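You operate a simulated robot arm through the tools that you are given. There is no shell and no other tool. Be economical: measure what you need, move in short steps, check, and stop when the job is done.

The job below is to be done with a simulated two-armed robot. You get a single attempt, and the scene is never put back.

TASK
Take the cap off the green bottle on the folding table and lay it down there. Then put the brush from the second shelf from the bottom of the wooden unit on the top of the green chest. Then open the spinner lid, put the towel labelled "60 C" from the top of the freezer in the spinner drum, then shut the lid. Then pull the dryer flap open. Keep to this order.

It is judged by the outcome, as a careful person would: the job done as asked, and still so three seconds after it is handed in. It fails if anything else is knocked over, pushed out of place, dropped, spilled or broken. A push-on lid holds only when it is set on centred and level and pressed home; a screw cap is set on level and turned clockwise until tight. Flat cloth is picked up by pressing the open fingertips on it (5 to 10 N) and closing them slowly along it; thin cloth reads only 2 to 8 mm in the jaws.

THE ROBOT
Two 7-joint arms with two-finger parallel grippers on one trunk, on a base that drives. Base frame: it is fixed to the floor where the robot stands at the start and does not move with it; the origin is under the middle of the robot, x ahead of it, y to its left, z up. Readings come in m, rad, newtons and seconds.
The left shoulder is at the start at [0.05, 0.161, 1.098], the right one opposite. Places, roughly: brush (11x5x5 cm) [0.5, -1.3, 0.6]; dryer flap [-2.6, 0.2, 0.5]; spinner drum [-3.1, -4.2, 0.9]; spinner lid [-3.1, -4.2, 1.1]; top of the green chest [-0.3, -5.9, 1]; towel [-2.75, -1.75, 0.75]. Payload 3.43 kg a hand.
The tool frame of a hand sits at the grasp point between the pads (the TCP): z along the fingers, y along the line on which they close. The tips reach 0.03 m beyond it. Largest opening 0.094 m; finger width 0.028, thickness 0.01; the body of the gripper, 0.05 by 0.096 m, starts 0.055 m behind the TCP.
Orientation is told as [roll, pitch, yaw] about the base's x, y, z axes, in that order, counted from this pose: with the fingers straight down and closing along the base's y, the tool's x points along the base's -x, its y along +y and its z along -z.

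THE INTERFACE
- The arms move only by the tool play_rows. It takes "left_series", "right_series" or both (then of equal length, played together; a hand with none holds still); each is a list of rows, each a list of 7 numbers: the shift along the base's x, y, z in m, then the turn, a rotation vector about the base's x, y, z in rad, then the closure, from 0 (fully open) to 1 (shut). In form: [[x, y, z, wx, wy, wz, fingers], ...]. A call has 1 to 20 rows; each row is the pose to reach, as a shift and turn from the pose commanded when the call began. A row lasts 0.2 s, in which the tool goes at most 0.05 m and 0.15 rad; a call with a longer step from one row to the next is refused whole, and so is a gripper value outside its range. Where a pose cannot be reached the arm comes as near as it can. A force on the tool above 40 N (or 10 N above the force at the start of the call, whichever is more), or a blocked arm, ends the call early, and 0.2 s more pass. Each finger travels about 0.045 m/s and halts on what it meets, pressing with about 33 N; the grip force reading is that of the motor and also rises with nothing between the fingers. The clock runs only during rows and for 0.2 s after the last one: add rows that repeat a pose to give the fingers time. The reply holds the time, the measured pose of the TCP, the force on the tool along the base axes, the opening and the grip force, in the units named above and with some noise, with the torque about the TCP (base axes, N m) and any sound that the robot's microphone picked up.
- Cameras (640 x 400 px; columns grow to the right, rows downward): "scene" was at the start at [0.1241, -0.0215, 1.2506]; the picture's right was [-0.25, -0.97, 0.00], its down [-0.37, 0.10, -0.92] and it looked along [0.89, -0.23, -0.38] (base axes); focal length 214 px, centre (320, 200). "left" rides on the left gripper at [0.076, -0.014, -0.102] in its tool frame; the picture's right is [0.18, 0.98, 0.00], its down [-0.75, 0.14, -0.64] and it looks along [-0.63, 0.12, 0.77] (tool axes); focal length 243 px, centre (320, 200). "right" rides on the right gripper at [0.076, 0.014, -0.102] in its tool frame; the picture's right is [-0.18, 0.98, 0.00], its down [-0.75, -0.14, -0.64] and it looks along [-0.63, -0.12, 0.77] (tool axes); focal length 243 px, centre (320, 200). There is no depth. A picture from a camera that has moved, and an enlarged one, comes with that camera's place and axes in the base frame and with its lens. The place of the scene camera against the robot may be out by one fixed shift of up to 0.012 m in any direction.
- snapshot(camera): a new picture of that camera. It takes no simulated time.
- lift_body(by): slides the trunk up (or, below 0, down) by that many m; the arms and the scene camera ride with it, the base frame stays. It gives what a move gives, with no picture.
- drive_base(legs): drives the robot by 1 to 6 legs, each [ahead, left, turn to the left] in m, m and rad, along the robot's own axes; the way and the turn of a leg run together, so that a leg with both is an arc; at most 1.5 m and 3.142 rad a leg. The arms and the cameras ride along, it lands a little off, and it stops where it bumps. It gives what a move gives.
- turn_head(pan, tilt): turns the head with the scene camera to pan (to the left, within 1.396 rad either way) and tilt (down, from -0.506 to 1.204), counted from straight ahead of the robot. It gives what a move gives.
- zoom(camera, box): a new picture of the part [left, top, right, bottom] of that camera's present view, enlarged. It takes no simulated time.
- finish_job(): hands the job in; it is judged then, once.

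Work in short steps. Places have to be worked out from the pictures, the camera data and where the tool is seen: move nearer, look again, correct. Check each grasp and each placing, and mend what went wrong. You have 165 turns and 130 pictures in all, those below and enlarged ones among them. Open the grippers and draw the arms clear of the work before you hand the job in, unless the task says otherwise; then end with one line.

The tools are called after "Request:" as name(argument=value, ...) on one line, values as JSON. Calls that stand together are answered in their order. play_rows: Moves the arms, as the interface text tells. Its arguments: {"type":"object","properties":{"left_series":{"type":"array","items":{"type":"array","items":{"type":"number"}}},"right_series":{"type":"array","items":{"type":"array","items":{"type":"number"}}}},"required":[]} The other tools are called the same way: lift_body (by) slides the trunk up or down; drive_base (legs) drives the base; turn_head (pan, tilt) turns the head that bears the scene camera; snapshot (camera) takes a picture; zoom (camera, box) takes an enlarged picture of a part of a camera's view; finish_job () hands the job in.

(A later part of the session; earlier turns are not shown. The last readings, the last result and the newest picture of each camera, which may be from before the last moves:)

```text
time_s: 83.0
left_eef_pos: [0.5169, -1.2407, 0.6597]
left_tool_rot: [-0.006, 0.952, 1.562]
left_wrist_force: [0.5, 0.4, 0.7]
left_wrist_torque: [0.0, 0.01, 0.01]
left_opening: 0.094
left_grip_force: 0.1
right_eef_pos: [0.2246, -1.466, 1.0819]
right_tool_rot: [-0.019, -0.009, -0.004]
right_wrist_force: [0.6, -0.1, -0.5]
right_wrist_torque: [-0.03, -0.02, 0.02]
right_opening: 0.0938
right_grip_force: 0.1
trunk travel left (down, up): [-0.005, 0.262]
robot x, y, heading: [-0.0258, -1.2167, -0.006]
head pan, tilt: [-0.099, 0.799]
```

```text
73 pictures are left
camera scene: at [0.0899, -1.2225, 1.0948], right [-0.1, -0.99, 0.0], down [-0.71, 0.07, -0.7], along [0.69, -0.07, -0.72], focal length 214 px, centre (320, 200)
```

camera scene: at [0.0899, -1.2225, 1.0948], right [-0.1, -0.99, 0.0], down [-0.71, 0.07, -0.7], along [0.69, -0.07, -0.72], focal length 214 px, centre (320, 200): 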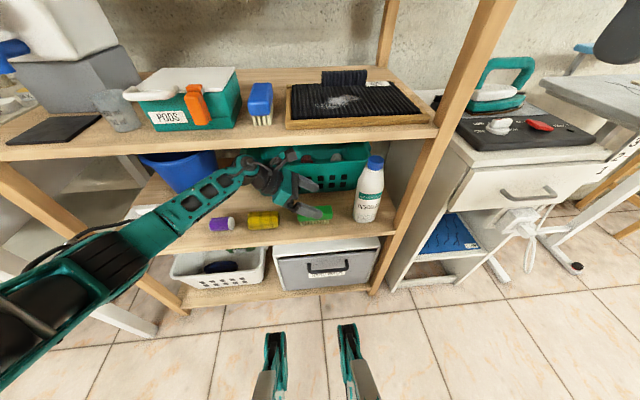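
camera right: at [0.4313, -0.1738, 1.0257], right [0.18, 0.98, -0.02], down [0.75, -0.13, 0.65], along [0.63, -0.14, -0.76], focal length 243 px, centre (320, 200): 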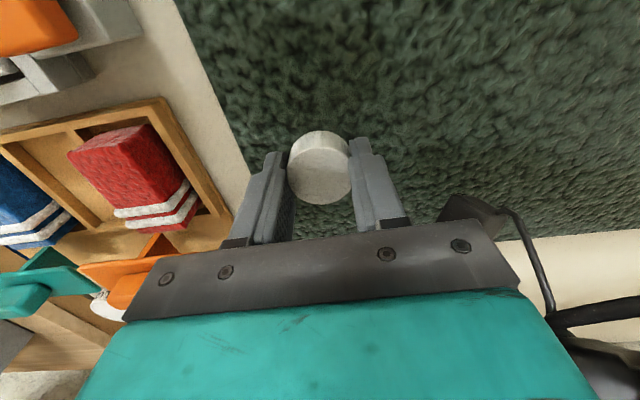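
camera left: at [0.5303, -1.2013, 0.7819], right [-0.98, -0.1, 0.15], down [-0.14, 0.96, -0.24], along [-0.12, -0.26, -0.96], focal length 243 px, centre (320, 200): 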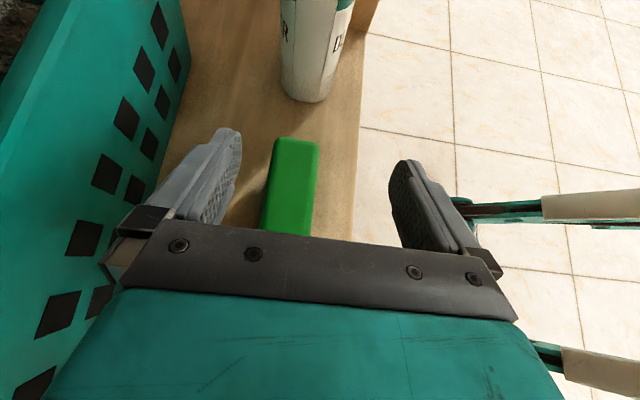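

The arm fits. The brush centre now reads x 0.531, so I'll narrow the fingers a little, shift +13 mm and descend to grip height.

Request:
play_rows(left_series=[[0.007, 0, 0, 0, 0, 0, 0.2], [0.013, -0.003, 0, 0, 0, 0, 0.2], [0.013, -0.005, -0.015, 0, 0, 0, 0.2], [0.013, -0.005, -0.03, 0, 0, 0, 0.2], [0.013, -0.005, -0.045, 0, 0, 0, 0.2], [0.013, -0.005, -0.055, 0, 0, 0, 0.2], [0.013, -0.005, -0.055, 0, 0, 0, 0.2]])

Request:
snapshot(camera="left")

```text
time_s: 84.6
left_eef_pos: [0.5314, -1.247, 0.6072]
left_tool_rot: [-0.007, 0.951, 1.561]
left_wrist_force: [-1.0, 0.0, 0.1]
left_wrist_torque: [0.04, -0.04, -0.02]
left_opening: 0.0751
left_grip_force: 0.1
right_eef_pos: [0.2243, -1.4647, 1.082]
right_tool_rot: [-0.02, -0.009, -0.004]
right_wrist_force: [-0.1, 1.0, -0.4]
right_wrist_torque: [0.0, -0.01, 0.05]
right_opening: 0.0942
right_grip_force: 0.0
trunk travel left (down, up): [-0.005, 0.262]
robot x, y, heading: [-0.0277, -1.2141, 0.001]
head pan, tilt: [-0.099, 0.799]
```

```text
72 pictures are left
camera left: at [0.5447, -1.2063, 0.7286], right [-0.98, -0.1, 0.15], down [-0.14, 0.96, -0.24], along [-0.12, -0.26, -0.96], focal length 243 px, centre (320, 200)
```

left: 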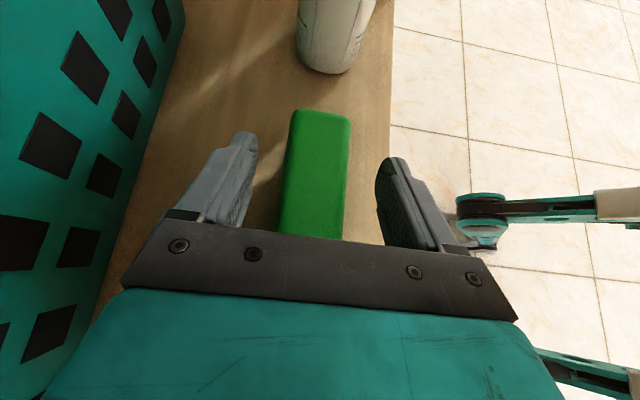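

The brush is centred between the fingers. Closing.

Request:
play_rows(left_series=[[0, 0, 0, 0, 0, 0, 0.4], [0, 0, 0, 0, 0, 0, 0.6], [0, 0, 0, 0, 0, 0, 0.8], [0, 0, 0, 0, 0, 0, 1], [0, 0, 0, 0, 0, 0, 1]])

Request:
play_rows(left_series=[[0, 0, 0.01, 0, 0, 0, 1], [0, 0, 0.025, 0, 0, 0, 1], [0, 0, 0.05, 0, 0, 0, 1], [0, 0, 0.05, 0, 0, 0, 1]])

Request:
snapshot(camera="left")

Request:
snapshot(camera="scene")

```text
time_s: 85.8
left_eef_pos: [0.5321, -1.2463, 0.6069]
left_tool_rot: [-0.007, 0.952, 1.562]
left_wrist_force: [0.0, 0.2, 0.4]
left_wrist_torque: [-0.04, 0.05, -0.02]
left_opening: 0.0409
left_grip_force: 32.9
right_eef_pos: [0.2244, -1.4653, 1.0818]
right_tool_rot: [-0.019, -0.009, -0.004]
right_wrist_force: [0.5, 0.7, -0.6]
right_wrist_torque: [0.0, 0.0, 0.0]
right_opening: 0.0939
right_grip_force: 0.2
trunk travel left (down, up): [-0.005, 0.262]
robot x, y, heading: [-0.0214, -1.2163, -0.006]
head pan, tilt: [-0.099, 0.799]
```

```text
time_s: 86.8
left_eef_pos: [0.53, -1.2469, 0.6575]
left_tool_rot: [-0.006, 0.949, 1.563]
left_wrist_force: [-0.8, 0.7, -0.8]
left_wrist_torque: [-0.04, -0.02, -0.01]
left_opening: 0.0407
left_grip_force: 32.8
right_eef_pos: [0.2249, -1.4655, 1.0814]
right_tool_rot: [-0.018, -0.008, -0.003]
right_wrist_force: [-0.6, 0.2, -0.3]
right_wrist_torque: [0.01, -0.03, -0.02]
right_opening: 0.0942
right_grip_force: 0.1
trunk travel left (down, up): [-0.005, 0.262]
robot x, y, heading: [-0.023, -1.2107, -0.006]
head pan, tilt: [-0.099, 0.799]
```

```text
71 pictures are left
camera left: at [0.5425, -1.2067, 0.7804], right [-0.98, -0.1, 0.15], down [-0.14, 0.96, -0.24], along [-0.12, -0.26, -0.96], focal length 243 px, centre (320, 200)
```

left: 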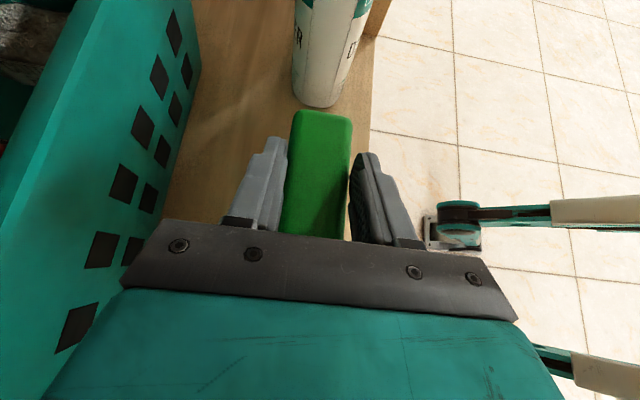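

```text
70 pictures are left
camera scene: at [0.0899, -1.2224, 1.0948], right [-0.1, -0.99, 0.0], down [-0.71, 0.07, -0.7], along [0.69, -0.07, -0.72], focal length 214 px, centre (320, 200)
```

scene: 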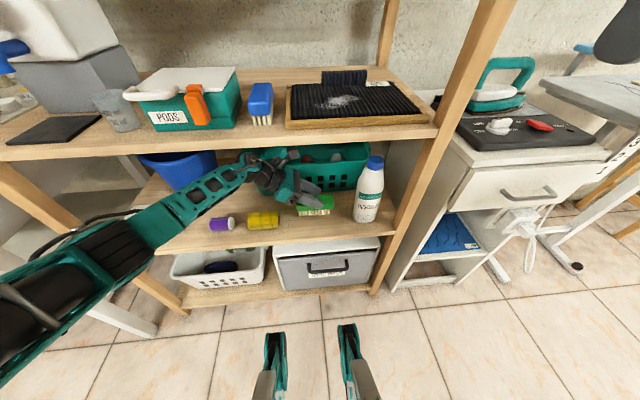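

The brush is held level at 0.041. I'll withdraw the hand from the shelf, drive back, and look at the route to the green chest.

Request:
play_rows(left_series=[[-0.04, 0, 0, 0, 0, 0, 1], [-0.08, 0, 0, 0, 0, 0, 1], [-0.12, 0, 0, 0, 0, 0, 1], [-0.16, 0, 0, 0, 0, 0, 1], [-0.2, 0, 0, 0, 0, 0, 1], [-0.24, 0, 0, 0, 0, 0, 1]])

Request:
drive_base(legs=[[-0.6, 0, 0]])

Request:
turn_head(pan=-1.3, tilt=0.15)

Request:
snapshot(camera="scene")

```text
time_s: 88.2
left_eef_pos: [0.2913, -1.2465, 0.6572]
left_tool_rot: [-0.007, 0.95, 1.566]
left_wrist_force: [0.3, 0.4, -0.8]
left_wrist_torque: [0.0, 0.0, -0.01]
left_opening: 0.0413
left_grip_force: 33.0
right_eef_pos: [0.2237, -1.4643, 1.082]
right_tool_rot: [-0.02, -0.008, -0.003]
right_wrist_force: [-0.1, 0.5, 0.5]
right_wrist_torque: [0.04, -0.01, 0.01]
right_opening: 0.094
right_grip_force: 0.0
trunk travel left (down, up): [-0.005, 0.262]
robot x, y, heading: [-0.0272, -1.2159, -0.0]
head pan, tilt: [-0.099, 0.799]
```

```text
time_s: 91.7
left_eef_pos: [-0.3265, -1.2439, 0.6575]
left_tool_rot: [-0.007, 0.951, 1.557]
left_wrist_force: [-0.7, 0.1, -0.9]
left_wrist_torque: [-0.01, 0.02, 0.0]
left_opening: 0.0411
left_grip_force: 32.9
right_eef_pos: [-0.394, -1.4629, 1.0814]
right_tool_rot: [-0.018, -0.009, -0.011]
right_wrist_force: [0.3, 0.3, -0.2]
right_wrist_torque: [-0.01, -0.02, 0.0]
right_opening: 0.094
right_grip_force: 0.0
trunk travel left (down, up): [-0.005, 0.262]
robot x, y, heading: [-0.6422, -1.2095, -0.004]
head pan, tilt: [-0.099, 0.799]
```

```text
time_s: 93.1
left_eef_pos: [-0.3269, -1.2443, 0.6578]
left_tool_rot: [-0.006, 0.949, 1.557]
left_wrist_force: [-0.3, 0.3, -0.8]
left_wrist_torque: [0.01, 0.02, 0.0]
left_opening: 0.0409
left_grip_force: 33.1
right_eef_pos: [-0.3943, -1.4623, 1.0813]
right_tool_rot: [-0.019, -0.009, -0.011]
right_wrist_force: [0.1, 0.4, 1.2]
right_wrist_torque: [0.0, 0.03, 0.01]
right_opening: 0.094
right_grip_force: 0.0
trunk travel left (down, up): [-0.005, 0.262]
robot x, y, heading: [-0.6414, -1.2121, -0.011]
head pan, tilt: [-1.3, 0.15]
```

```text
69 pictures are left
camera scene: at [-0.5837, -1.3005, 1.1531], right [-0.97, -0.26, 0.0], down [-0.04, 0.14, -0.99], along [0.26, -0.95, -0.15], focal length 214 px, centre (320, 200)
```

scene: 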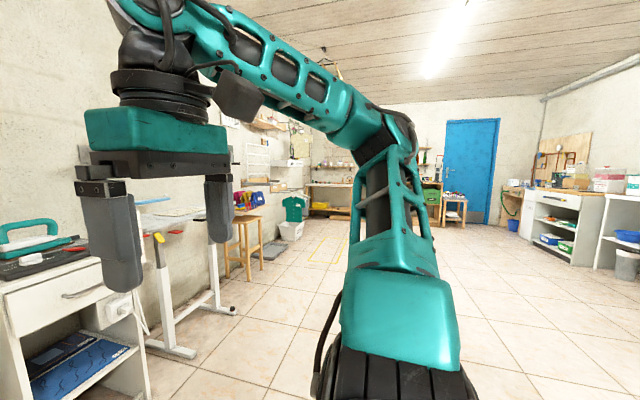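

There's a clear aisle toward the far wall. I'll turn to face -y and look along it.

Request:
drive_base(legs=[[0, 0, -1.56]])

Request:
turn_head(pan=0.0, tilt=0.2)

Request:
snapshot(camera="scene")

```text
time_s: 97.2
left_eef_pos: [-0.6678, -1.5276, 0.6571]
left_tool_rot: [-0.007, 0.951, 0.008]
left_wrist_force: [0.7, -0.1, -0.8]
left_wrist_torque: [-0.01, 0.0, -0.01]
left_opening: 0.041
left_grip_force: 32.9
right_eef_pos: [-0.8884, -1.4644, 1.0821]
right_tool_rot: [-0.018, -0.008, -1.558]
right_wrist_force: [-0.6, 1.1, 0.0]
right_wrist_torque: [0.03, 0.01, 0.01]
right_opening: 0.094
right_grip_force: 0.1
trunk travel left (down, up): [-0.005, 0.262]
robot x, y, heading: [-0.6397, -1.2111, -1.562]
head pan, tilt: [-1.3, 0.15]
```

```text
time_s: 98.7
left_eef_pos: [-0.6687, -1.5275, 0.6573]
left_tool_rot: [-0.006, 0.95, 0.007]
left_wrist_force: [0.1, -0.3, -0.2]
left_wrist_torque: [0.0, 0.0, -0.02]
left_opening: 0.0412
left_grip_force: 32.4
right_eef_pos: [-0.8874, -1.4645, 1.0823]
right_tool_rot: [-0.019, -0.009, -1.559]
right_wrist_force: [0.0, 1.0, 0.1]
right_wrist_torque: [-0.02, 0.03, -0.02]
right_opening: 0.0942
right_grip_force: 0.0
trunk travel left (down, up): [-0.005, 0.262]
robot x, y, heading: [-0.6419, -1.2132, -1.557]
head pan, tilt: [0.0, 0.201]
```

```text
68 pictures are left
camera scene: at [-0.6462, -1.3438, 1.1485], right [-1.0, -0.01, 0.0], down [0.0, 0.2, -0.98], along [0.01, -0.98, -0.2], focal length 214 px, centre (320, 200)
```

scene: 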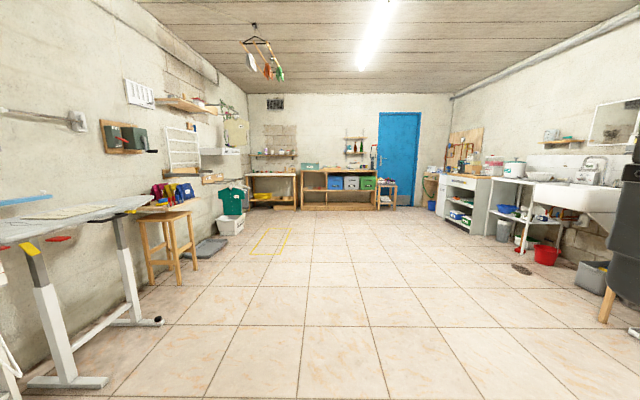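

The given place projects to the green item on top of the workbench at the far wall. I'll drive about 3.3 m toward it and look again.

Request:
drive_base(legs=[[1.5, 0, 0], [1.5, 0.25, 0], [0.3, 0, 0]])

Request:
turn_head(pan=0.0, tilt=0.3)

Request:
snapshot(camera="scene")

```text
refused: leg 2 is longer than a leg can be; nothing moved
```

```text
time_s: 99.4
left_eef_pos: [-0.669, -1.5285, 0.6562]
left_tool_rot: [-0.005, 0.948, 0.007]
left_wrist_force: [0.9, -0.1, -0.1]
left_wrist_torque: [-0.01, 0.0, -0.01]
left_opening: 0.0407
left_grip_force: 33.3
right_eef_pos: [-0.8868, -1.4655, 1.0823]
right_tool_rot: [-0.021, -0.01, -1.557]
right_wrist_force: [0.0, 0.3, 0.1]
right_wrist_torque: [0.02, -0.02, 0.0]
right_opening: 0.0939
right_grip_force: 0.0
trunk travel left (down, up): [-0.005, 0.262]
robot x, y, heading: [-0.6428, -1.2152, -1.558]
head pan, tilt: [0.0, 0.3]
```

```text
67 pictures are left
camera scene: at [-0.6461, -1.344, 1.1392], right [-1.0, -0.01, 0.0], down [0.0, 0.3, -0.96], along [0.01, -0.96, -0.3], focal length 214 px, centre (320, 200)
```

scene: 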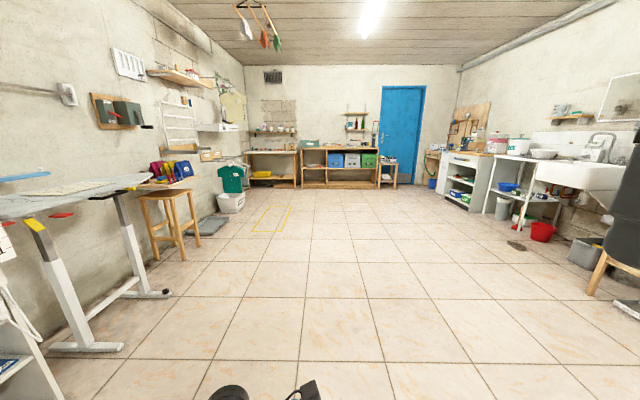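

One leg was too long, so I'll drive with shorter ones.

Request:
drive_base(legs=[[1.4, 0, 0], [1.4, 0.2, 0], [0.5, 0.1, 0]])

Request:
snapshot(camera="scene")

```text
time_s: 115.4
left_eef_pos: [-0.2168, -4.7704, 0.656]
left_tool_rot: [-0.006, 0.949, 0.056]
left_wrist_force: [-0.1, -0.4, -0.8]
left_wrist_torque: [0.01, -0.02, -0.01]
left_opening: 0.0408
left_grip_force: 32.7
right_eef_pos: [-0.4371, -4.7184, 1.0817]
right_tool_rot: [-0.019, -0.008, -1.512]
right_wrist_force: [0.9, -0.4, 0.1]
right_wrist_torque: [0.01, 0.02, 0.0]
right_opening: 0.094
right_grip_force: 0.1
trunk travel left (down, up): [-0.005, 0.262]
robot x, y, heading: [-0.2046, -4.4547, -1.512]
head pan, tilt: [0.0, 0.3]
```

```text
66 pictures are left
camera scene: at [-0.2019, -4.5853, 1.1392], right [-1.0, -0.06, 0.0], down [-0.02, 0.3, -0.96], along [0.06, -0.95, -0.3], focal length 214 px, centre (320, 200)
```

scene: 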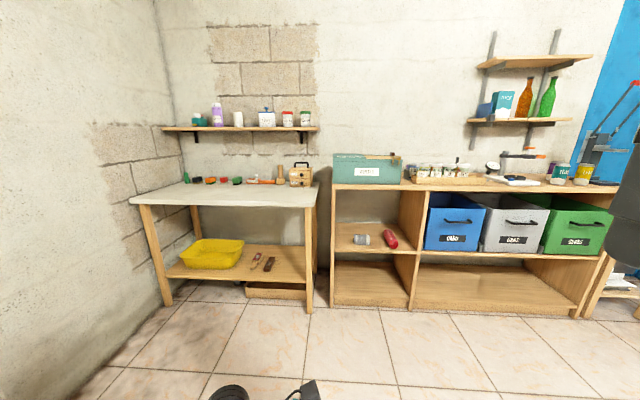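

The green chest is on the left end of the bench. I'll zoom in on its top.

Request:
zoom(camera="scene", box=[310, 130, 430, 210])

```text
5.00 times, centred on (370, 170) of scene
camera zoom: at [-0.2019, -4.5853, 1.1392], right [-1.0, -0.06, 0.0], down [-0.02, 0.3, -0.96], along [0.06, -0.95, -0.3], focal length 1072 px, centre (70, 350)
```

zoom: 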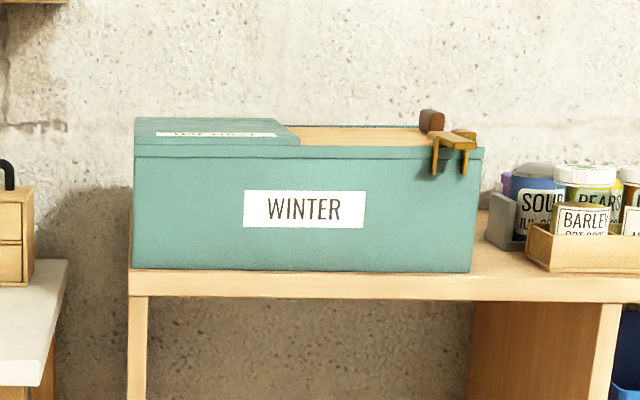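

The chest's top has a green lid section on the left (x about -0.20 to -0.38) and a wood part with a clamp on the right. The green section suits the brush. I'll raise the trunk and hand and move closer.

Request:
lift_body(by=0.25)

Request:
play_rows(left_series=[[0, 0, 0.04, 0, 0, 0, 1], [0, 0, 0.08, 0, 0, 0, 1], [0, 0, 0.12, 0, 0, 0, 1], [0, 0, 0.16, 0, 0, 0, 1], [0, 0, 0.2, 0, 0, 0, 1], [0, 0, 0.24, 0, 0, 0, 1]])

Request:
drive_base(legs=[[0, 0, -0.059], [0.72, -0.08, 0]])

Request:
turn_head(pan=0.0, tilt=0.7)

Request:
snapshot(camera="scene")

```text
time_s: 118.0
left_eef_pos: [-0.2156, -4.7701, 0.9061]
left_tool_rot: [-0.005, 0.95, 0.055]
left_wrist_force: [-0.3, 0.3, -0.9]
left_wrist_torque: [0.0, 0.03, -0.03]
left_opening: 0.041
left_grip_force: 32.6
right_eef_pos: [-0.4387, -4.7182, 1.3325]
right_tool_rot: [-0.019, -0.007, -1.511]
right_wrist_force: [0.1, -0.2, 0.2]
right_wrist_torque: [0.02, -0.01, -0.02]
right_opening: 0.0939
right_grip_force: 0.0
trunk travel left (down, up): [-0.255, 0.012]
robot x, y, heading: [-0.2022, -4.4527, -1.505]
head pan, tilt: [0.0, 0.3]
```

```text
time_s: 119.4
left_eef_pos: [-0.2177, -4.7703, 1.1475]
left_tool_rot: [-0.006, 0.95, 0.056]
left_wrist_force: [-0.3, 0.7, -1.3]
left_wrist_torque: [0.0, -0.01, 0.0]
left_opening: 0.0409
left_grip_force: 33.0
right_eef_pos: [-0.4364, -4.7185, 1.3318]
right_tool_rot: [-0.019, -0.009, -1.513]
right_wrist_force: [-0.5, -0.7, 0.4]
right_wrist_torque: [-0.02, -0.03, 0.0]
right_opening: 0.0941
right_grip_force: 0.1
trunk travel left (down, up): [-0.255, 0.012]
robot x, y, heading: [-0.2016, -4.4546, -1.512]
head pan, tilt: [0.0, 0.3]
```

```text
time_s: 123.8
left_eef_pos: [-0.3349, -5.4913, 1.1454]
left_tool_rot: [-0.005, 0.948, -0.03]
left_wrist_force: [-0.6, -0.4, -0.3]
left_wrist_torque: [0.04, 0.02, -0.01]
left_opening: 0.0409
left_grip_force: 32.8
right_eef_pos: [-0.5494, -5.4188, 1.3306]
right_tool_rot: [-0.02, -0.01, -1.596]
right_wrist_force: [0.4, 0.4, 0.5]
right_wrist_torque: [0.01, -0.02, 0.02]
right_opening: 0.0938
right_grip_force: 0.1
trunk travel left (down, up): [-0.255, 0.012]
robot x, y, heading: [-0.2924, -5.1765, -1.593]
head pan, tilt: [0.0, 0.3]
```

```text
time_s: 124.7
left_eef_pos: [-0.3358, -5.4899, 1.1468]
left_tool_rot: [-0.006, 0.95, -0.028]
left_wrist_force: [-0.2, 0.6, -0.7]
left_wrist_torque: [0.0, 0.0, 0.02]
left_opening: 0.0407
left_grip_force: 32.4
right_eef_pos: [-0.5489, -5.4193, 1.3312]
right_tool_rot: [-0.019, -0.008, -1.597]
right_wrist_force: [-0.6, 0.5, 0.3]
right_wrist_torque: [0.01, 0.01, 0.03]
right_opening: 0.0942
right_grip_force: 0.0
trunk travel left (down, up): [-0.255, 0.012]
robot x, y, heading: [-0.2932, -5.1786, -1.596]
head pan, tilt: [0.0, 0.7]
```

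```text
64 pictures are left
camera scene: at [-0.3036, -5.2987, 1.3531], right [-1.0, 0.02, 0.0], down [0.02, 0.64, -0.77], along [-0.02, -0.77, -0.64], focal length 214 px, centre (320, 200)
```

scene: 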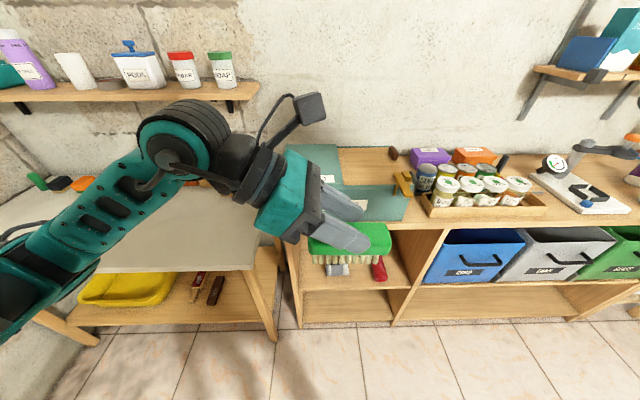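

The chest is partly hidden behind the hand, so I'll zoom to read its top surface.

Request:
zoom(camera="scene", box=[260, 120, 440, 240])

Request:
snapshot(camera="left")

```text
3.33 times, centred on (350, 180) of scene
camera zoom: at [-0.3036, -5.2987, 1.3531], right [-1.0, 0.02, 0.0], down [0.02, 0.64, -0.77], along [-0.02, -0.77, -0.64], focal length 715 px, centre (220, 267)
```

zoom: 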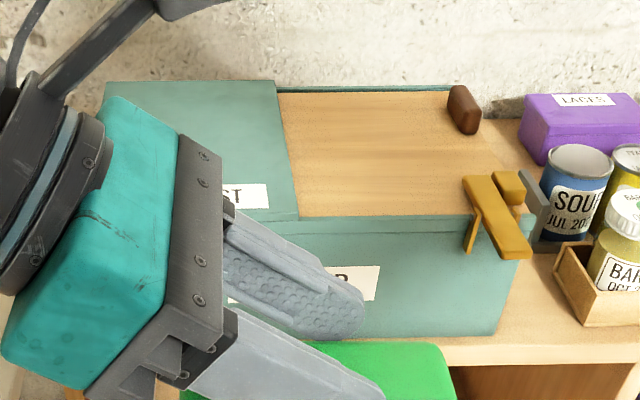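

```text
62 pictures are left
camera left: at [-0.297, -5.5044, 1.2686], right [-0.08, 0.99, 0.15], down [0.96, 0.12, -0.24], along [-0.25, 0.12, -0.96], focal length 243 px, centre (320, 200)
```

left: 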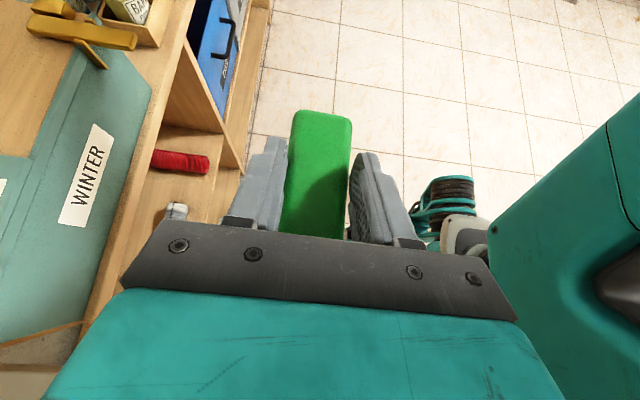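

Triangulated: green lid x -0.20 to -0.38, y -5.77 to -6.02, top z about 1.013. I'll drive 0.17 m closer, straighten the heading, and check.

Request:
drive_base(legs=[[0.17, 0.045, 0.022]])

```text
time_s: 126.2
left_eef_pos: [-0.2851, -5.6633, 1.1464]
left_tool_rot: [-0.005, 0.95, -0.009]
left_wrist_force: [-0.3, -0.1, 0.5]
left_wrist_torque: [-0.01, 0.0, 0.0]
left_opening: 0.0409
left_grip_force: 32.4
right_eef_pos: [-0.502, -5.5964, 1.3304]
right_tool_rot: [-0.021, -0.008, -1.577]
right_wrist_force: [0.6, 0.0, 0.2]
right_wrist_torque: [0.07, 0.02, -0.01]
right_opening: 0.094
right_grip_force: 0.1
trunk travel left (down, up): [-0.255, 0.012]
robot x, y, heading: [-0.2496, -5.3475, -1.574]
head pan, tilt: [0.0, 0.7]
```

I'll extend the hand to y -5.87 and lower the brush to about 3 cm above the lid.

Request:
play_rows(left_series=[[0, -0.04, 0, 0, 0, 0, 1], [0, -0.08, 0, 0, 0, 0, 1], [0, -0.12, 0, 0, 0, 0, 1], [0, -0.16, 0, 0, 0, 0, 1], [0, -0.205, 0, 0, 0, 0, 1], [0, -0.205, -0.03, 0, 0, 0, 1], [0, -0.205, -0.06, 0, 0, 0, 1], [0, -0.205, -0.06, 0, 0, 0, 1]])

Request:
snapshot(camera="left")

Request:
snapshot(camera="scene")

```text
time_s: 128.0
left_eef_pos: [-0.2845, -5.8664, 1.0841]
left_tool_rot: [-0.007, 0.951, -0.01]
left_wrist_force: [0.3, 0.3, -0.9]
left_wrist_torque: [0.06, 0.01, -0.02]
left_opening: 0.041
left_grip_force: 33.0
right_eef_pos: [-0.5012, -5.5955, 1.3319]
right_tool_rot: [-0.019, -0.008, -1.576]
right_wrist_force: [0.0, 0.4, 0.4]
right_wrist_torque: [0.01, 0.02, 0.01]
right_opening: 0.094
right_grip_force: 0.1
trunk travel left (down, up): [-0.255, 0.012]
robot x, y, heading: [-0.2507, -5.3465, -1.577]
head pan, tilt: [0.0, 0.7]
```

```text
61 pictures are left
camera left: at [-0.2473, -5.8795, 1.2065], right [-0.1, 0.98, 0.15], down [0.96, 0.14, -0.24], along [-0.26, 0.12, -0.96], focal length 243 px, centre (320, 200)
```

left: 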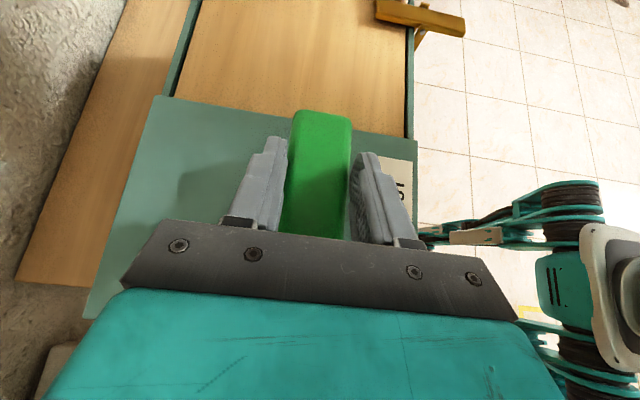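

```text
60 pictures are left
camera scene: at [-0.258, -5.4699, 1.3531], right [-1.0, 0.0, 0.0], down [0.0, 0.64, -0.77], along [0.0, -0.77, -0.64], focal length 214 px, centre (320, 200)
```

scene: 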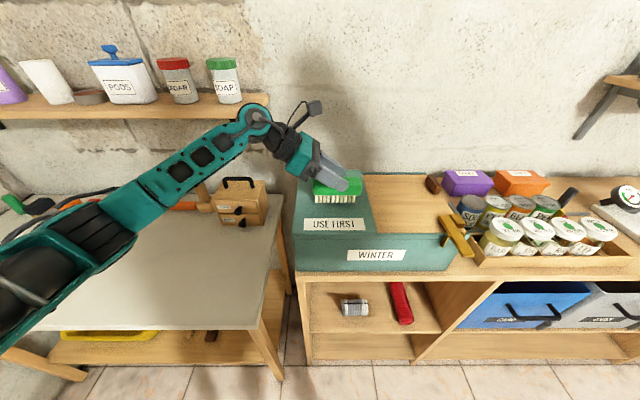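

The brush is well inside the green lid area. I'll lower it to contact.

Request:
play_rows(left_series=[[0, 0, -0.01, 0, 0, 0, 1], [0, 0, -0.018, 0, 0, 0, 1], [0, 0, -0.022, 0, 0, 0, 1], [0, 0, -0.025, 0, 0, 0, 1], [0, 0, -0.027, 0, 0, 0, 1], [0, 0, -0.027, 0, 0, 0, 1]])

```text
time_s: 129.2
left_eef_pos: [-0.2876, -5.8702, 1.0707]
left_tool_rot: [-0.034, 0.969, -0.03]
left_wrist_force: [0.2, 0.8, 9.9]
left_wrist_torque: [0.02, -0.53, 0.06]
left_opening: 0.0412
left_grip_force: 33.2
right_eef_pos: [-0.501, -5.5958, 1.3312]
right_tool_rot: [-0.02, -0.009, -1.578]
right_wrist_force: [0.2, -0.9, 0.0]
right_wrist_torque: [0.03, 0.02, 0.0]
right_opening: 0.0942
right_grip_force: 0.0
trunk travel left (down, up): [-0.255, 0.012]
robot x, y, heading: [-0.2509, -5.3457, -1.576]
head pan, tilt: [0.0, 0.7]
stopped in row 6 (left hand): the force on the tool passed its limit (the readings are from after the stop); the commanded pose is now the measured one
```

Contact came early at TCP z 1.071, so I'll check what touched.

Request:
zoom(camera="scene", box=[270, 150, 390, 250])

```text
4.00 times, centred on (330, 200) of scene
camera zoom: at [-0.2581, -5.4699, 1.3526], right [-1.0, 0.0, 0.0], down [0.0, 0.64, -0.76], along [0.0, -0.76, -0.64], focal length 858 px, centre (280, 200)
```

zoom: 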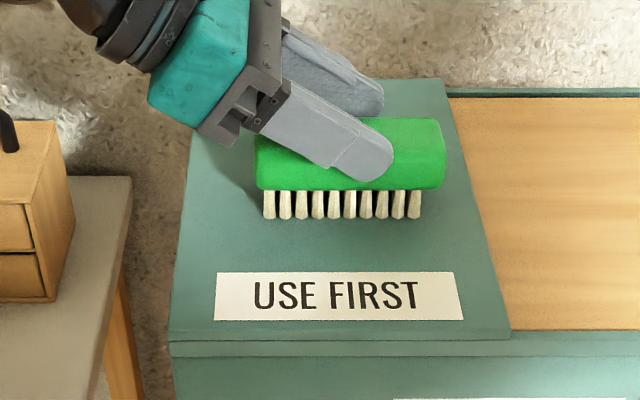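

The brush rests on the lid. I'll release it and withdraw along the finger direction.

Request:
play_rows(left_series=[[0, 0, 0, 0, 0, 0, 0.5], [0, 0, 0, 0, 0, 0, 0.3], [0, 0, 0, 0, 0, 0, 0.2], [0, 0, 0, 0, 0, 0, 0.2], [0.02, 0, 0.016, 0, 0, 0, 0.2], [0.04, 0, 0.032, 0, 0, 0, 0.2], [0.07, 0, 0.06, 0, 0, 0, 0.2], [0.1, 0, 0.09, 0, 0, 0, 0.2], [0.1, 0.03, 0.12, 0, 0, 0, 0.2], [0.1, 0.07, 0.14, 0, 0, 0, 0.2], [0.1, 0.11, 0.16, 0, 0, 0, 0.2], [0.1, 0.15, 0.17, 0, 0, 0, 0.2], [0.1, 0.19, 0.17, 0, 0, 0, 0.2], [0.08, 0.23, 0.17, 0, 0, 0, 0.2]])

Request:
zoom(camera="scene", box=[240, 130, 440, 260])

```text
time_s: 132.2
left_eef_pos: [-0.2083, -5.638, 1.2362]
left_tool_rot: [-0.025, 0.961, -0.025]
left_wrist_force: [0.5, 0.5, 0.3]
left_wrist_torque: [-0.01, -0.01, 0.01]
left_opening: 0.0752
left_grip_force: 0.0
right_eef_pos: [-0.5012, -5.5954, 1.3317]
right_tool_rot: [-0.02, -0.009, -1.577]
right_wrist_force: [0.6, 0.2, 0.9]
right_wrist_torque: [0.02, 0.0, 0.01]
right_opening: 0.094
right_grip_force: 0.1
trunk travel left (down, up): [-0.255, 0.012]
robot x, y, heading: [-0.2523, -5.3436, -1.57]
head pan, tilt: [0.0, 0.7]
```

```text
3.08 times, centred on (340, 195) of scene
camera zoom: at [-0.2587, -5.4697, 1.3531], right [-1.0, 0.0, 0.0], down [0.0, 0.64, -0.77], along [0.0, -0.77, -0.64], focal length 660 px, centre (258, 215)
```

zoom: 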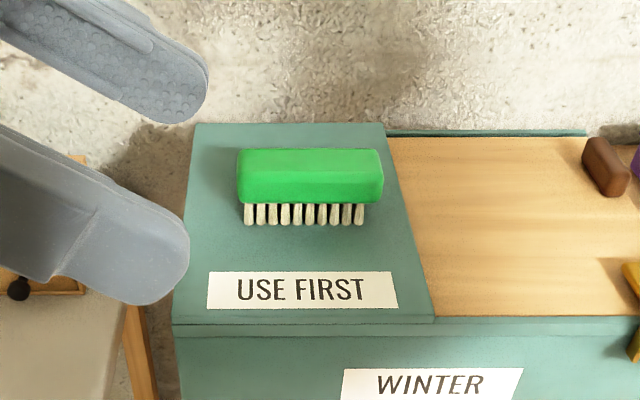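

Step 2 is done: the brush stands on the chest top. I'll back away, restore the left hand to pointing down, and turn to face the spinner side (-x).

Request:
drive_base(legs=[[-1.1, 0, 0]])

Request:
play_rows(left_series=[[0, 0, 0, 0, -0.14, 0, 0], [0, 0, 0, 0, -0.28, 0, 0], [0, 0, 0, 0, -0.42, 0, 0], [0, 0, 0, 0, -0.56, 0, 0], [0, 0, 0, 0, -0.7, 0, 0], [0, 0, 0, 0, -0.84, 0, 0], [0, 0, 0, 0, -0.96, 0, 0]])

Request:
play_rows(left_series=[[0, 0, 0.01, 0, 0, -0.145, 0], [0, 0, 0.02, 0, 0, -0.29, 0], [0, 0, 0.03, 0, 0, -0.435, 0], [0, 0, 0.04, 0, 0, -0.58, 0], [0, 0, 0.05, 0, 0, -0.725, 0], [0, 0, 0.06, 0, 0, -0.87, 0], [0, 0, 0.07, 0, 0, -1.015, 0], [0, 0, 0.08, 0, 0, -1.16, 0], [0, 0, 0.09, 0, 0, -1.305, 0], [0, 0, 0.1, 0, 0, -1.45, 0], [0, 0, 0.1, 0, 0, -1.54, 0]])

Request:
drive_base(legs=[[0, 0, -1.571]])

Request:
turn_head(pan=0.0, tilt=0.3)

Request:
snapshot(camera="scene")

```text
time_s: 137.9
left_eef_pos: [-0.2057, -4.5288, 1.2383]
left_tool_rot: [-0.027, 0.967, -0.018]
left_wrist_force: [-0.5, 0.3, 0.2]
left_wrist_torque: [-0.02, 0.02, -0.01]
left_opening: 0.075
left_grip_force: 0.0
right_eef_pos: [-0.5004, -4.4859, 1.3309]
right_tool_rot: [-0.019, -0.008, -1.569]
right_wrist_force: [-0.5, 0.1, 0.6]
right_wrist_torque: [0.0, -0.03, -0.01]
right_opening: 0.0942
right_grip_force: 0.1
trunk travel left (down, up): [-0.255, 0.012]
robot x, y, heading: [-0.2486, -4.2329, -1.573]
head pan, tilt: [0.0, 0.7]
```

```text
time_s: 139.5
left_eef_pos: [-0.2046, -4.5289, 1.2374]
left_tool_rot: [-0.012, 0.002, -0.012]
left_wrist_force: [-0.2, 0.4, 0.4]
left_wrist_torque: [-0.03, 0.01, -0.02]
left_opening: 0.094
left_grip_force: 0.0
right_eef_pos: [-0.501, -4.4868, 1.3315]
right_tool_rot: [-0.02, -0.009, -1.57]
right_wrist_force: [-0.5, 0.3, -0.4]
right_wrist_torque: [-0.01, -0.02, 0.0]
right_opening: 0.094
right_grip_force: 0.0
trunk travel left (down, up): [-0.255, 0.012]
robot x, y, heading: [-0.2525, -4.2372, -1.566]
head pan, tilt: [0.0, 0.7]
```

```text
time_s: 141.9
left_eef_pos: [-0.2044, -4.5313, 1.3357]
left_tool_rot: [-0.014, 0.005, -1.539]
left_wrist_force: [-16.0, -32.2, -14.2]
left_wrist_torque: [2.16, -2.0, 2.03]
left_opening: 0.0938
left_grip_force: 0.0
right_eef_pos: [-0.4994, -4.4862, 1.3314]
right_tool_rot: [-0.021, -0.008, -1.569]
right_wrist_force: [0.7, 0.5, 0.3]
right_wrist_torque: [-0.01, 0.01, -0.01]
right_opening: 0.0941
right_grip_force: 0.0
trunk travel left (down, up): [-0.255, 0.012]
robot x, y, heading: [-0.2473, -4.2377, -1.564]
head pan, tilt: [0.0, 0.7]
```

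```text
time_s: 146.2
left_eef_pos: [-0.546, -4.2761, 1.3353]
left_tool_rot: [-0.011, 0.0, -3.137]
left_wrist_force: [-30.0, 11.2, -16.7]
left_wrist_torque: [-1.5, -1.68, 1.48]
left_opening: 0.0939
left_grip_force: 0.1
right_eef_pos: [-0.4958, -3.9843, 1.3315]
right_tool_rot: [-0.02, -0.01, 3.122]
right_wrist_force: [-0.1, -0.1, 0.6]
right_wrist_torque: [0.03, -0.01, -0.01]
right_opening: 0.0941
right_grip_force: 0.2
trunk travel left (down, up): [-0.255, 0.012]
robot x, y, heading: [-0.2526, -4.2363, 3.124]
head pan, tilt: [0.0, 0.7]
```

```text
time_s: 147.0
left_eef_pos: [-0.5461, -4.2751, 1.337]
left_tool_rot: [-0.011, 0.001, -3.14]
left_wrist_force: [-0.2, -0.4, 1.2]
left_wrist_torque: [-0.01, -0.01, 0.01]
left_opening: 0.0939
left_grip_force: 0.0
right_eef_pos: [-0.4962, -3.983, 1.3314]
right_tool_rot: [-0.02, -0.008, 3.121]
right_wrist_force: [-0.7, 0.0, -0.1]
right_wrist_torque: [0.0, 0.01, -0.01]
right_opening: 0.0938
right_grip_force: 0.1
trunk travel left (down, up): [-0.255, 0.012]
robot x, y, heading: [-0.2541, -4.2348, 3.12]
head pan, tilt: [0.0, 0.3]
```

```text
57 pictures are left
camera scene: at [-0.3906, -4.232, 1.3891], right [0.02, 1.0, 0.0], down [0.3, -0.01, -0.96], along [-0.95, 0.02, -0.3], focal length 214 px, centre (320, 200)
```

scene: 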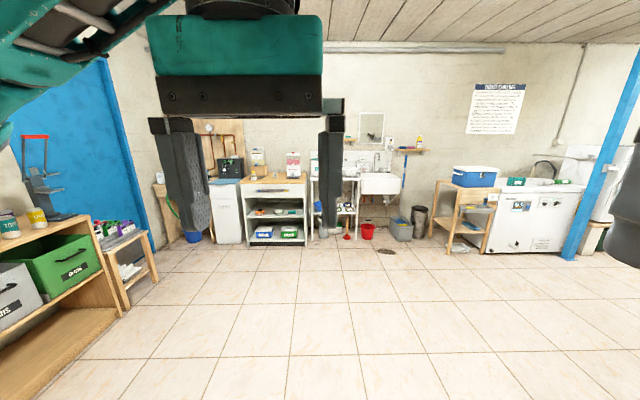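

The left hand blocks the view of the spinner. I'll move it aside, drive 1.3 m ahead and look again.

Request:
play_rows(left_series=[[0.02, -0.04, 0, 0, 0, 0, 0], [0.04, -0.08, 0, 0, 0, 0, 0], [0.05, -0.12, 0, 0, 0, 0, 0], [0.06, -0.15, 0, 0, 0, 0, 0]])

Request:
drive_base(legs=[[1.3, 0, 0.015]])

Request:
turn_head(pan=0.0, tilt=0.4)

Request:
snapshot(camera="scene")

```text
time_s: 148.0
left_eef_pos: [-0.4864, -4.4267, 1.335]
left_tool_rot: [-0.011, 0.001, -3.14]
left_wrist_force: [0.2, 0.0, 0.3]
left_wrist_torque: [0.02, 0.04, -0.01]
left_opening: 0.0939
left_grip_force: 0.1
right_eef_pos: [-0.4954, -3.9831, 1.3313]
right_tool_rot: [-0.023, -0.011, 3.121]
right_wrist_force: [0.0, 0.1, 1.1]
right_wrist_torque: [0.03, 0.0, 0.03]
right_opening: 0.0943
right_grip_force: 0.1
trunk travel left (down, up): [-0.255, 0.012]
robot x, y, heading: [-0.2508, -4.2327, 3.122]
head pan, tilt: [0.0, 0.3]
```

```text
time_s: 154.6
left_eef_pos: [-1.7865, -4.4174, 1.3357]
left_tool_rot: [-0.011, 0.002, -3.119]
left_wrist_force: [0.1, -0.1, -0.5]
left_wrist_torque: [-0.01, 0.01, 0.02]
left_opening: 0.0938
left_grip_force: 0.1
right_eef_pos: [-1.8048, -3.9762, 1.3323]
right_tool_rot: [-0.02, -0.008, 3.141]
right_wrist_force: [-0.8, -0.3, 0.2]
right_wrist_torque: [-0.01, -0.01, -0.03]
right_opening: 0.0938
right_grip_force: 0.1
trunk travel left (down, up): [-0.255, 0.012]
robot x, y, heading: [-1.5573, -4.227, -3.14]
head pan, tilt: [0.0, 0.3]
```

```text
time_s: 155.2
left_eef_pos: [-1.7863, -4.4184, 1.3355]
left_tool_rot: [-0.012, 0.003, -3.119]
left_wrist_force: [1.0, 0.1, 0.0]
left_wrist_torque: [0.01, -0.02, 0.0]
left_opening: 0.0937
left_grip_force: 0.1
right_eef_pos: [-1.803, -3.9761, 1.3312]
right_tool_rot: [-0.02, -0.008, 3.141]
right_wrist_force: [-0.4, -1.2, -0.6]
right_wrist_torque: [-0.02, -0.01, 0.0]
right_opening: 0.094
right_grip_force: 0.0
trunk travel left (down, up): [-0.255, 0.012]
robot x, y, heading: [-1.5546, -4.2226, -3.139]
head pan, tilt: [0.0, 0.4]
```

```text
56 pictures are left
camera scene: at [-1.6923, -4.2223, 1.38], right [0.0, 1.0, 0.0], down [0.39, 0.0, -0.92], along [-0.92, 0.0, -0.39], focal length 214 px, centre (320, 200)
```

scene: 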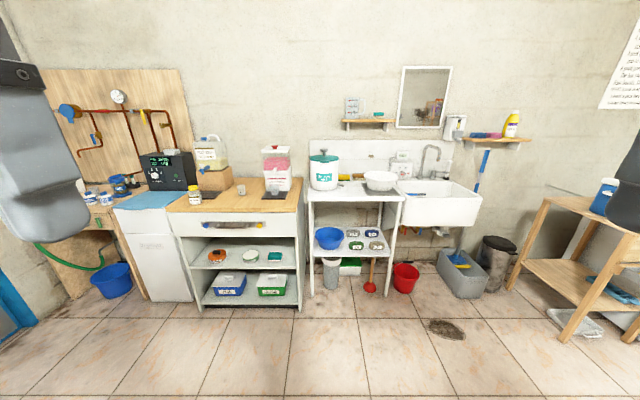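

The spinner is the white tub with a teal knobbed lid on the white table. I'll zoom in on it.

Request:
zoom(camera="scene", box=[270, 130, 430, 230])

```text
4.00 times, centred on (350, 180) of scene
camera zoom: at [-1.6923, -4.2223, 1.38], right [0.0, 1.0, 0.0], down [0.39, 0.0, -0.92], along [-0.92, 0.0, -0.39], focal length 858 px, centre (200, 280)
```

zoom: 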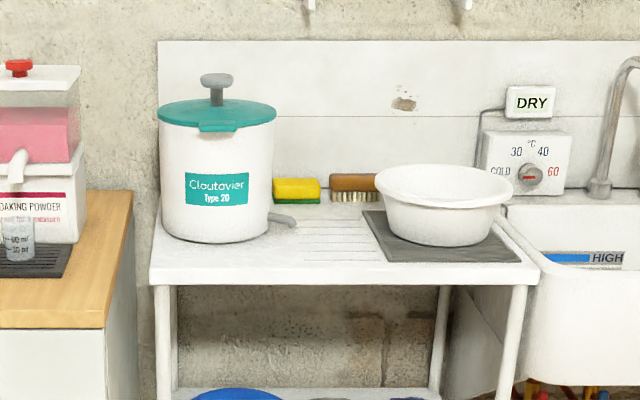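

I'll drive 0.9 m closer and look down at the spinner.

Request:
drive_base(legs=[[0.9, 0, 0]])

Request:
turn_head(pan=0.0, tilt=0.6)

Request:
snapshot(camera="scene")

Request:
snapshot(camera="right")

```text
time_s: 160.1
left_eef_pos: [-2.7022, -4.4328, 1.3343]
left_tool_rot: [-0.011, 0.002, -3.098]
left_wrist_force: [0.2, -0.5, -0.3]
left_wrist_torque: [0.0, 0.01, -0.03]
left_opening: 0.0943
left_grip_force: 0.1
right_eef_pos: [-2.7288, -3.9911, 1.3318]
right_tool_rot: [-0.019, -0.01, -3.12]
right_wrist_force: [0.7, -0.7, -0.5]
right_wrist_torque: [0.01, -0.01, -0.01]
right_opening: 0.0937
right_grip_force: 0.1
trunk travel left (down, up): [-0.255, 0.012]
robot x, y, heading: [-2.4743, -4.2347, -3.116]
head pan, tilt: [0.0, 0.4]
```

```text
time_s: 160.8
left_eef_pos: [-2.7016, -4.4339, 1.3337]
left_tool_rot: [-0.01, 0.002, -3.094]
left_wrist_force: [0.2, -0.2, 0.0]
left_wrist_torque: [-0.01, 0.01, 0.02]
left_opening: 0.0941
left_grip_force: 0.0
right_eef_pos: [-2.7278, -3.9918, 1.3316]
right_tool_rot: [-0.018, -0.008, -3.12]
right_wrist_force: [-0.4, 0.5, 0.3]
right_wrist_torque: [0.01, -0.02, 0.01]
right_opening: 0.0939
right_grip_force: 0.1
trunk travel left (down, up): [-0.255, 0.012]
robot x, y, heading: [-2.4744, -4.2298, -3.12]
head pan, tilt: [0.0, 0.6]
```

```text
54 pictures are left
camera scene: at [-2.6073, -4.2356, 1.3618], right [-0.02, 1.0, 0.0], down [0.56, 0.01, -0.83], along [-0.83, -0.02, -0.56], focal length 214 px, centre (320, 200)
```

scene: 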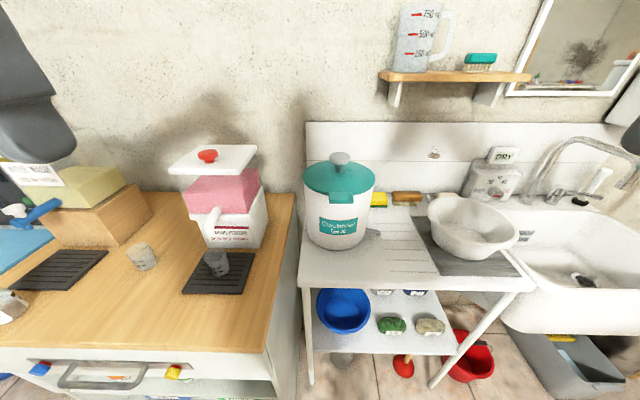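

```text
53 pictures are left
camera right: at [-2.6499, -4.0069, 1.433], right [-0.16, -0.99, -0.02], down [-0.75, 0.11, 0.65], along [-0.64, 0.12, -0.76], focal length 243 px, centre (320, 200)
```

right: 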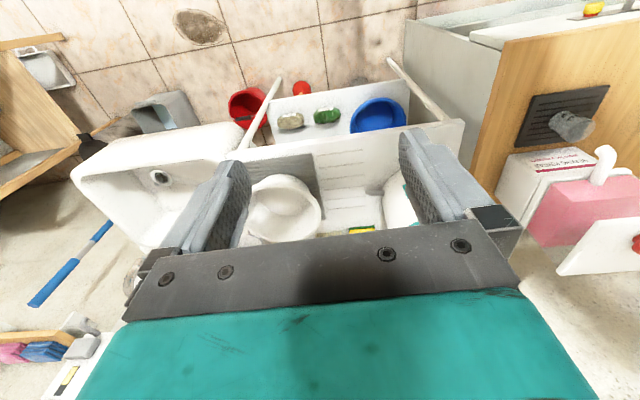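

Request:
zoom(camera="scene", box=[290, 140, 390, 260])

```text
3.33 times, centred on (340, 200) of scene
camera zoom: at [-2.6073, -4.2356, 1.3618], right [-0.02, 1.0, 0.0], down [0.56, 0.01, -0.83], along [-0.83, -0.02, -0.56], focal length 715 px, centre (253, 200)
```

zoom: 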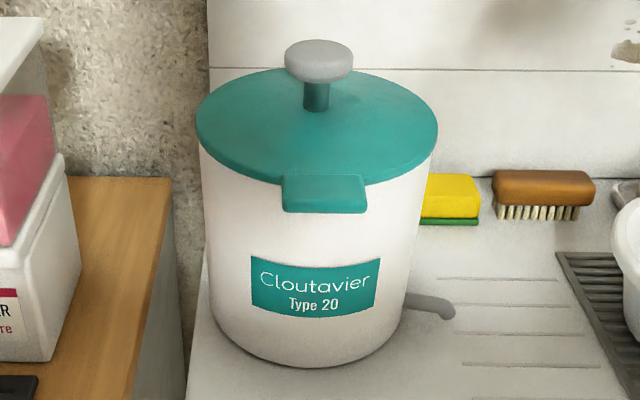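

The lid is at about (-3.15, -4.19, 1.07) with a knob on a stem (z about 1.13) and a front tab. To reach the knob with the left hand I'll move right 0.24 m, clear of the cabinet, and forward a little.

Request:
drive_base(legs=[[0, -0.24, -0.02], [0.13, 0, 0]])

Request:
turn_head(pan=0.3, tilt=0.6)

Request:
snapshot(camera="scene")

```text
time_s: 163.4
left_eef_pos: [-2.8407, -4.1872, 1.3355]
left_tool_rot: [-0.01, 0.001, -3.126]
left_wrist_force: [0.3, -0.2, 0.4]
left_wrist_torque: [0.01, 0.02, -0.03]
left_opening: 0.094
left_grip_force: 0.0
right_eef_pos: [-2.8559, -3.7444, 1.3307]
right_tool_rot: [-0.018, -0.01, 3.134]
right_wrist_force: [-0.8, 0.0, -1.2]
right_wrist_torque: [0.0, -0.04, -0.01]
right_opening: 0.094
right_grip_force: 0.1
trunk travel left (down, up): [-0.255, 0.012]
robot x, y, heading: [-2.6051, -3.9934, 3.133]
head pan, tilt: [0.0, 0.6]
```

```text
time_s: 164.2
left_eef_pos: [-2.8408, -4.1874, 1.3351]
left_tool_rot: [-0.01, 0.001, -3.127]
left_wrist_force: [-0.1, -0.2, 0.4]
left_wrist_torque: [0.03, -0.01, -0.01]
left_opening: 0.0941
left_grip_force: 0.1
right_eef_pos: [-2.8551, -3.7442, 1.3317]
right_tool_rot: [-0.02, -0.008, 3.133]
right_wrist_force: [0.1, 0.0, -0.4]
right_wrist_torque: [0.01, -0.02, 0.0]
right_opening: 0.094
right_grip_force: 0.1
trunk travel left (down, up): [-0.255, 0.012]
robot x, y, heading: [-2.605, -3.9943, 3.132]
head pan, tilt: [0.3, 0.6]
```

```text
51 pictures are left
camera scene: at [-2.7371, -4.0185, 1.3617], right [-0.29, 0.96, 0.0], down [0.54, 0.16, -0.83], along [-0.79, -0.24, -0.56], focal length 214 px, centre (320, 200)
```

scene: 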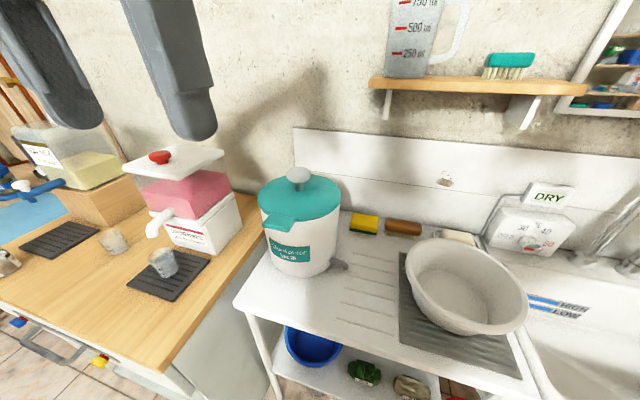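

The knob is confirmed at (-3.146, -4.195). It's right at the reach limit, so I'll creep 5 cm closer first, then bring the left hand above it.

Request:
drive_base(legs=[[0.05, 0, 0]])

Request:
play_rows(left_series=[[-0.04, 0, -0.02, 0, 0, 0, 0], [-0.08, 0, -0.04, 0, 0, 0, 0], [-0.12, 0, -0.06, 0, 0, 0, 0], [-0.16, -0.004, -0.08, 0, 0, 0, 0], [-0.2, -0.008, -0.1, 0, 0, 0, 0], [-0.24, -0.008, -0.115, 0, 0, 0, 0], [-0.256, -0.008, -0.125, 0, 0, 0, 0], [-0.256, -0.008, -0.125, 0, 0, 0, 0]])

Request:
snapshot(camera="left")

```text
time_s: 165.2
left_eef_pos: [-2.8695, -4.1869, 1.3356]
left_tool_rot: [-0.01, 0.002, -3.122]
left_wrist_force: [0.8, -0.3, 0.5]
left_wrist_torque: [0.0, -0.01, 0.02]
left_opening: 0.0941
left_grip_force: 0.0
right_eef_pos: [-2.8832, -3.7433, 1.3307]
right_tool_rot: [-0.02, -0.008, 3.133]
right_wrist_force: [0.8, -0.7, -0.6]
right_wrist_torque: [-0.01, 0.03, -0.02]
right_opening: 0.094
right_grip_force: 0.0
trunk travel left (down, up): [-0.255, 0.012]
robot x, y, heading: [-2.6366, -3.9958, 3.133]
head pan, tilt: [0.3, 0.6]
stopped in leg 1: the robot was blocked; the commanded pose is now the measured one
```

```text
time_s: 167.0
left_eef_pos: [-3.1249, -4.1947, 1.2104]
left_tool_rot: [-0.009, 0.002, -3.125]
left_wrist_force: [0.3, -0.4, -0.5]
left_wrist_torque: [0.0, -0.01, -0.03]
left_opening: 0.0941
left_grip_force: 0.1
right_eef_pos: [-2.8855, -3.7447, 1.3311]
right_tool_rot: [-0.019, -0.007, 3.133]
right_wrist_force: [0.5, 0.3, 0.6]
right_wrist_torque: [0.03, 0.02, 0.0]
right_opening: 0.094
right_grip_force: 0.1
trunk travel left (down, up): [-0.255, 0.012]
robot x, y, heading: [-2.6355, -3.9962, 3.136]
head pan, tilt: [0.3, 0.6]
```

```text
50 pictures are left
camera left: at [-3.05, -4.179, 1.3135], right [0.2, -0.98, -0.01], down [-0.75, -0.16, 0.64], along [-0.63, -0.12, -0.77], focal length 243 px, centre (320, 200)
```

left: 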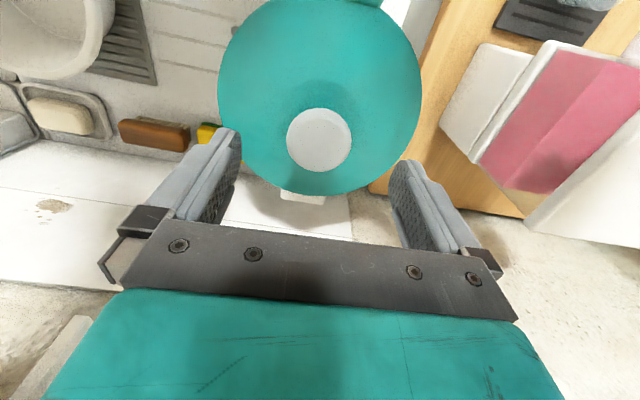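

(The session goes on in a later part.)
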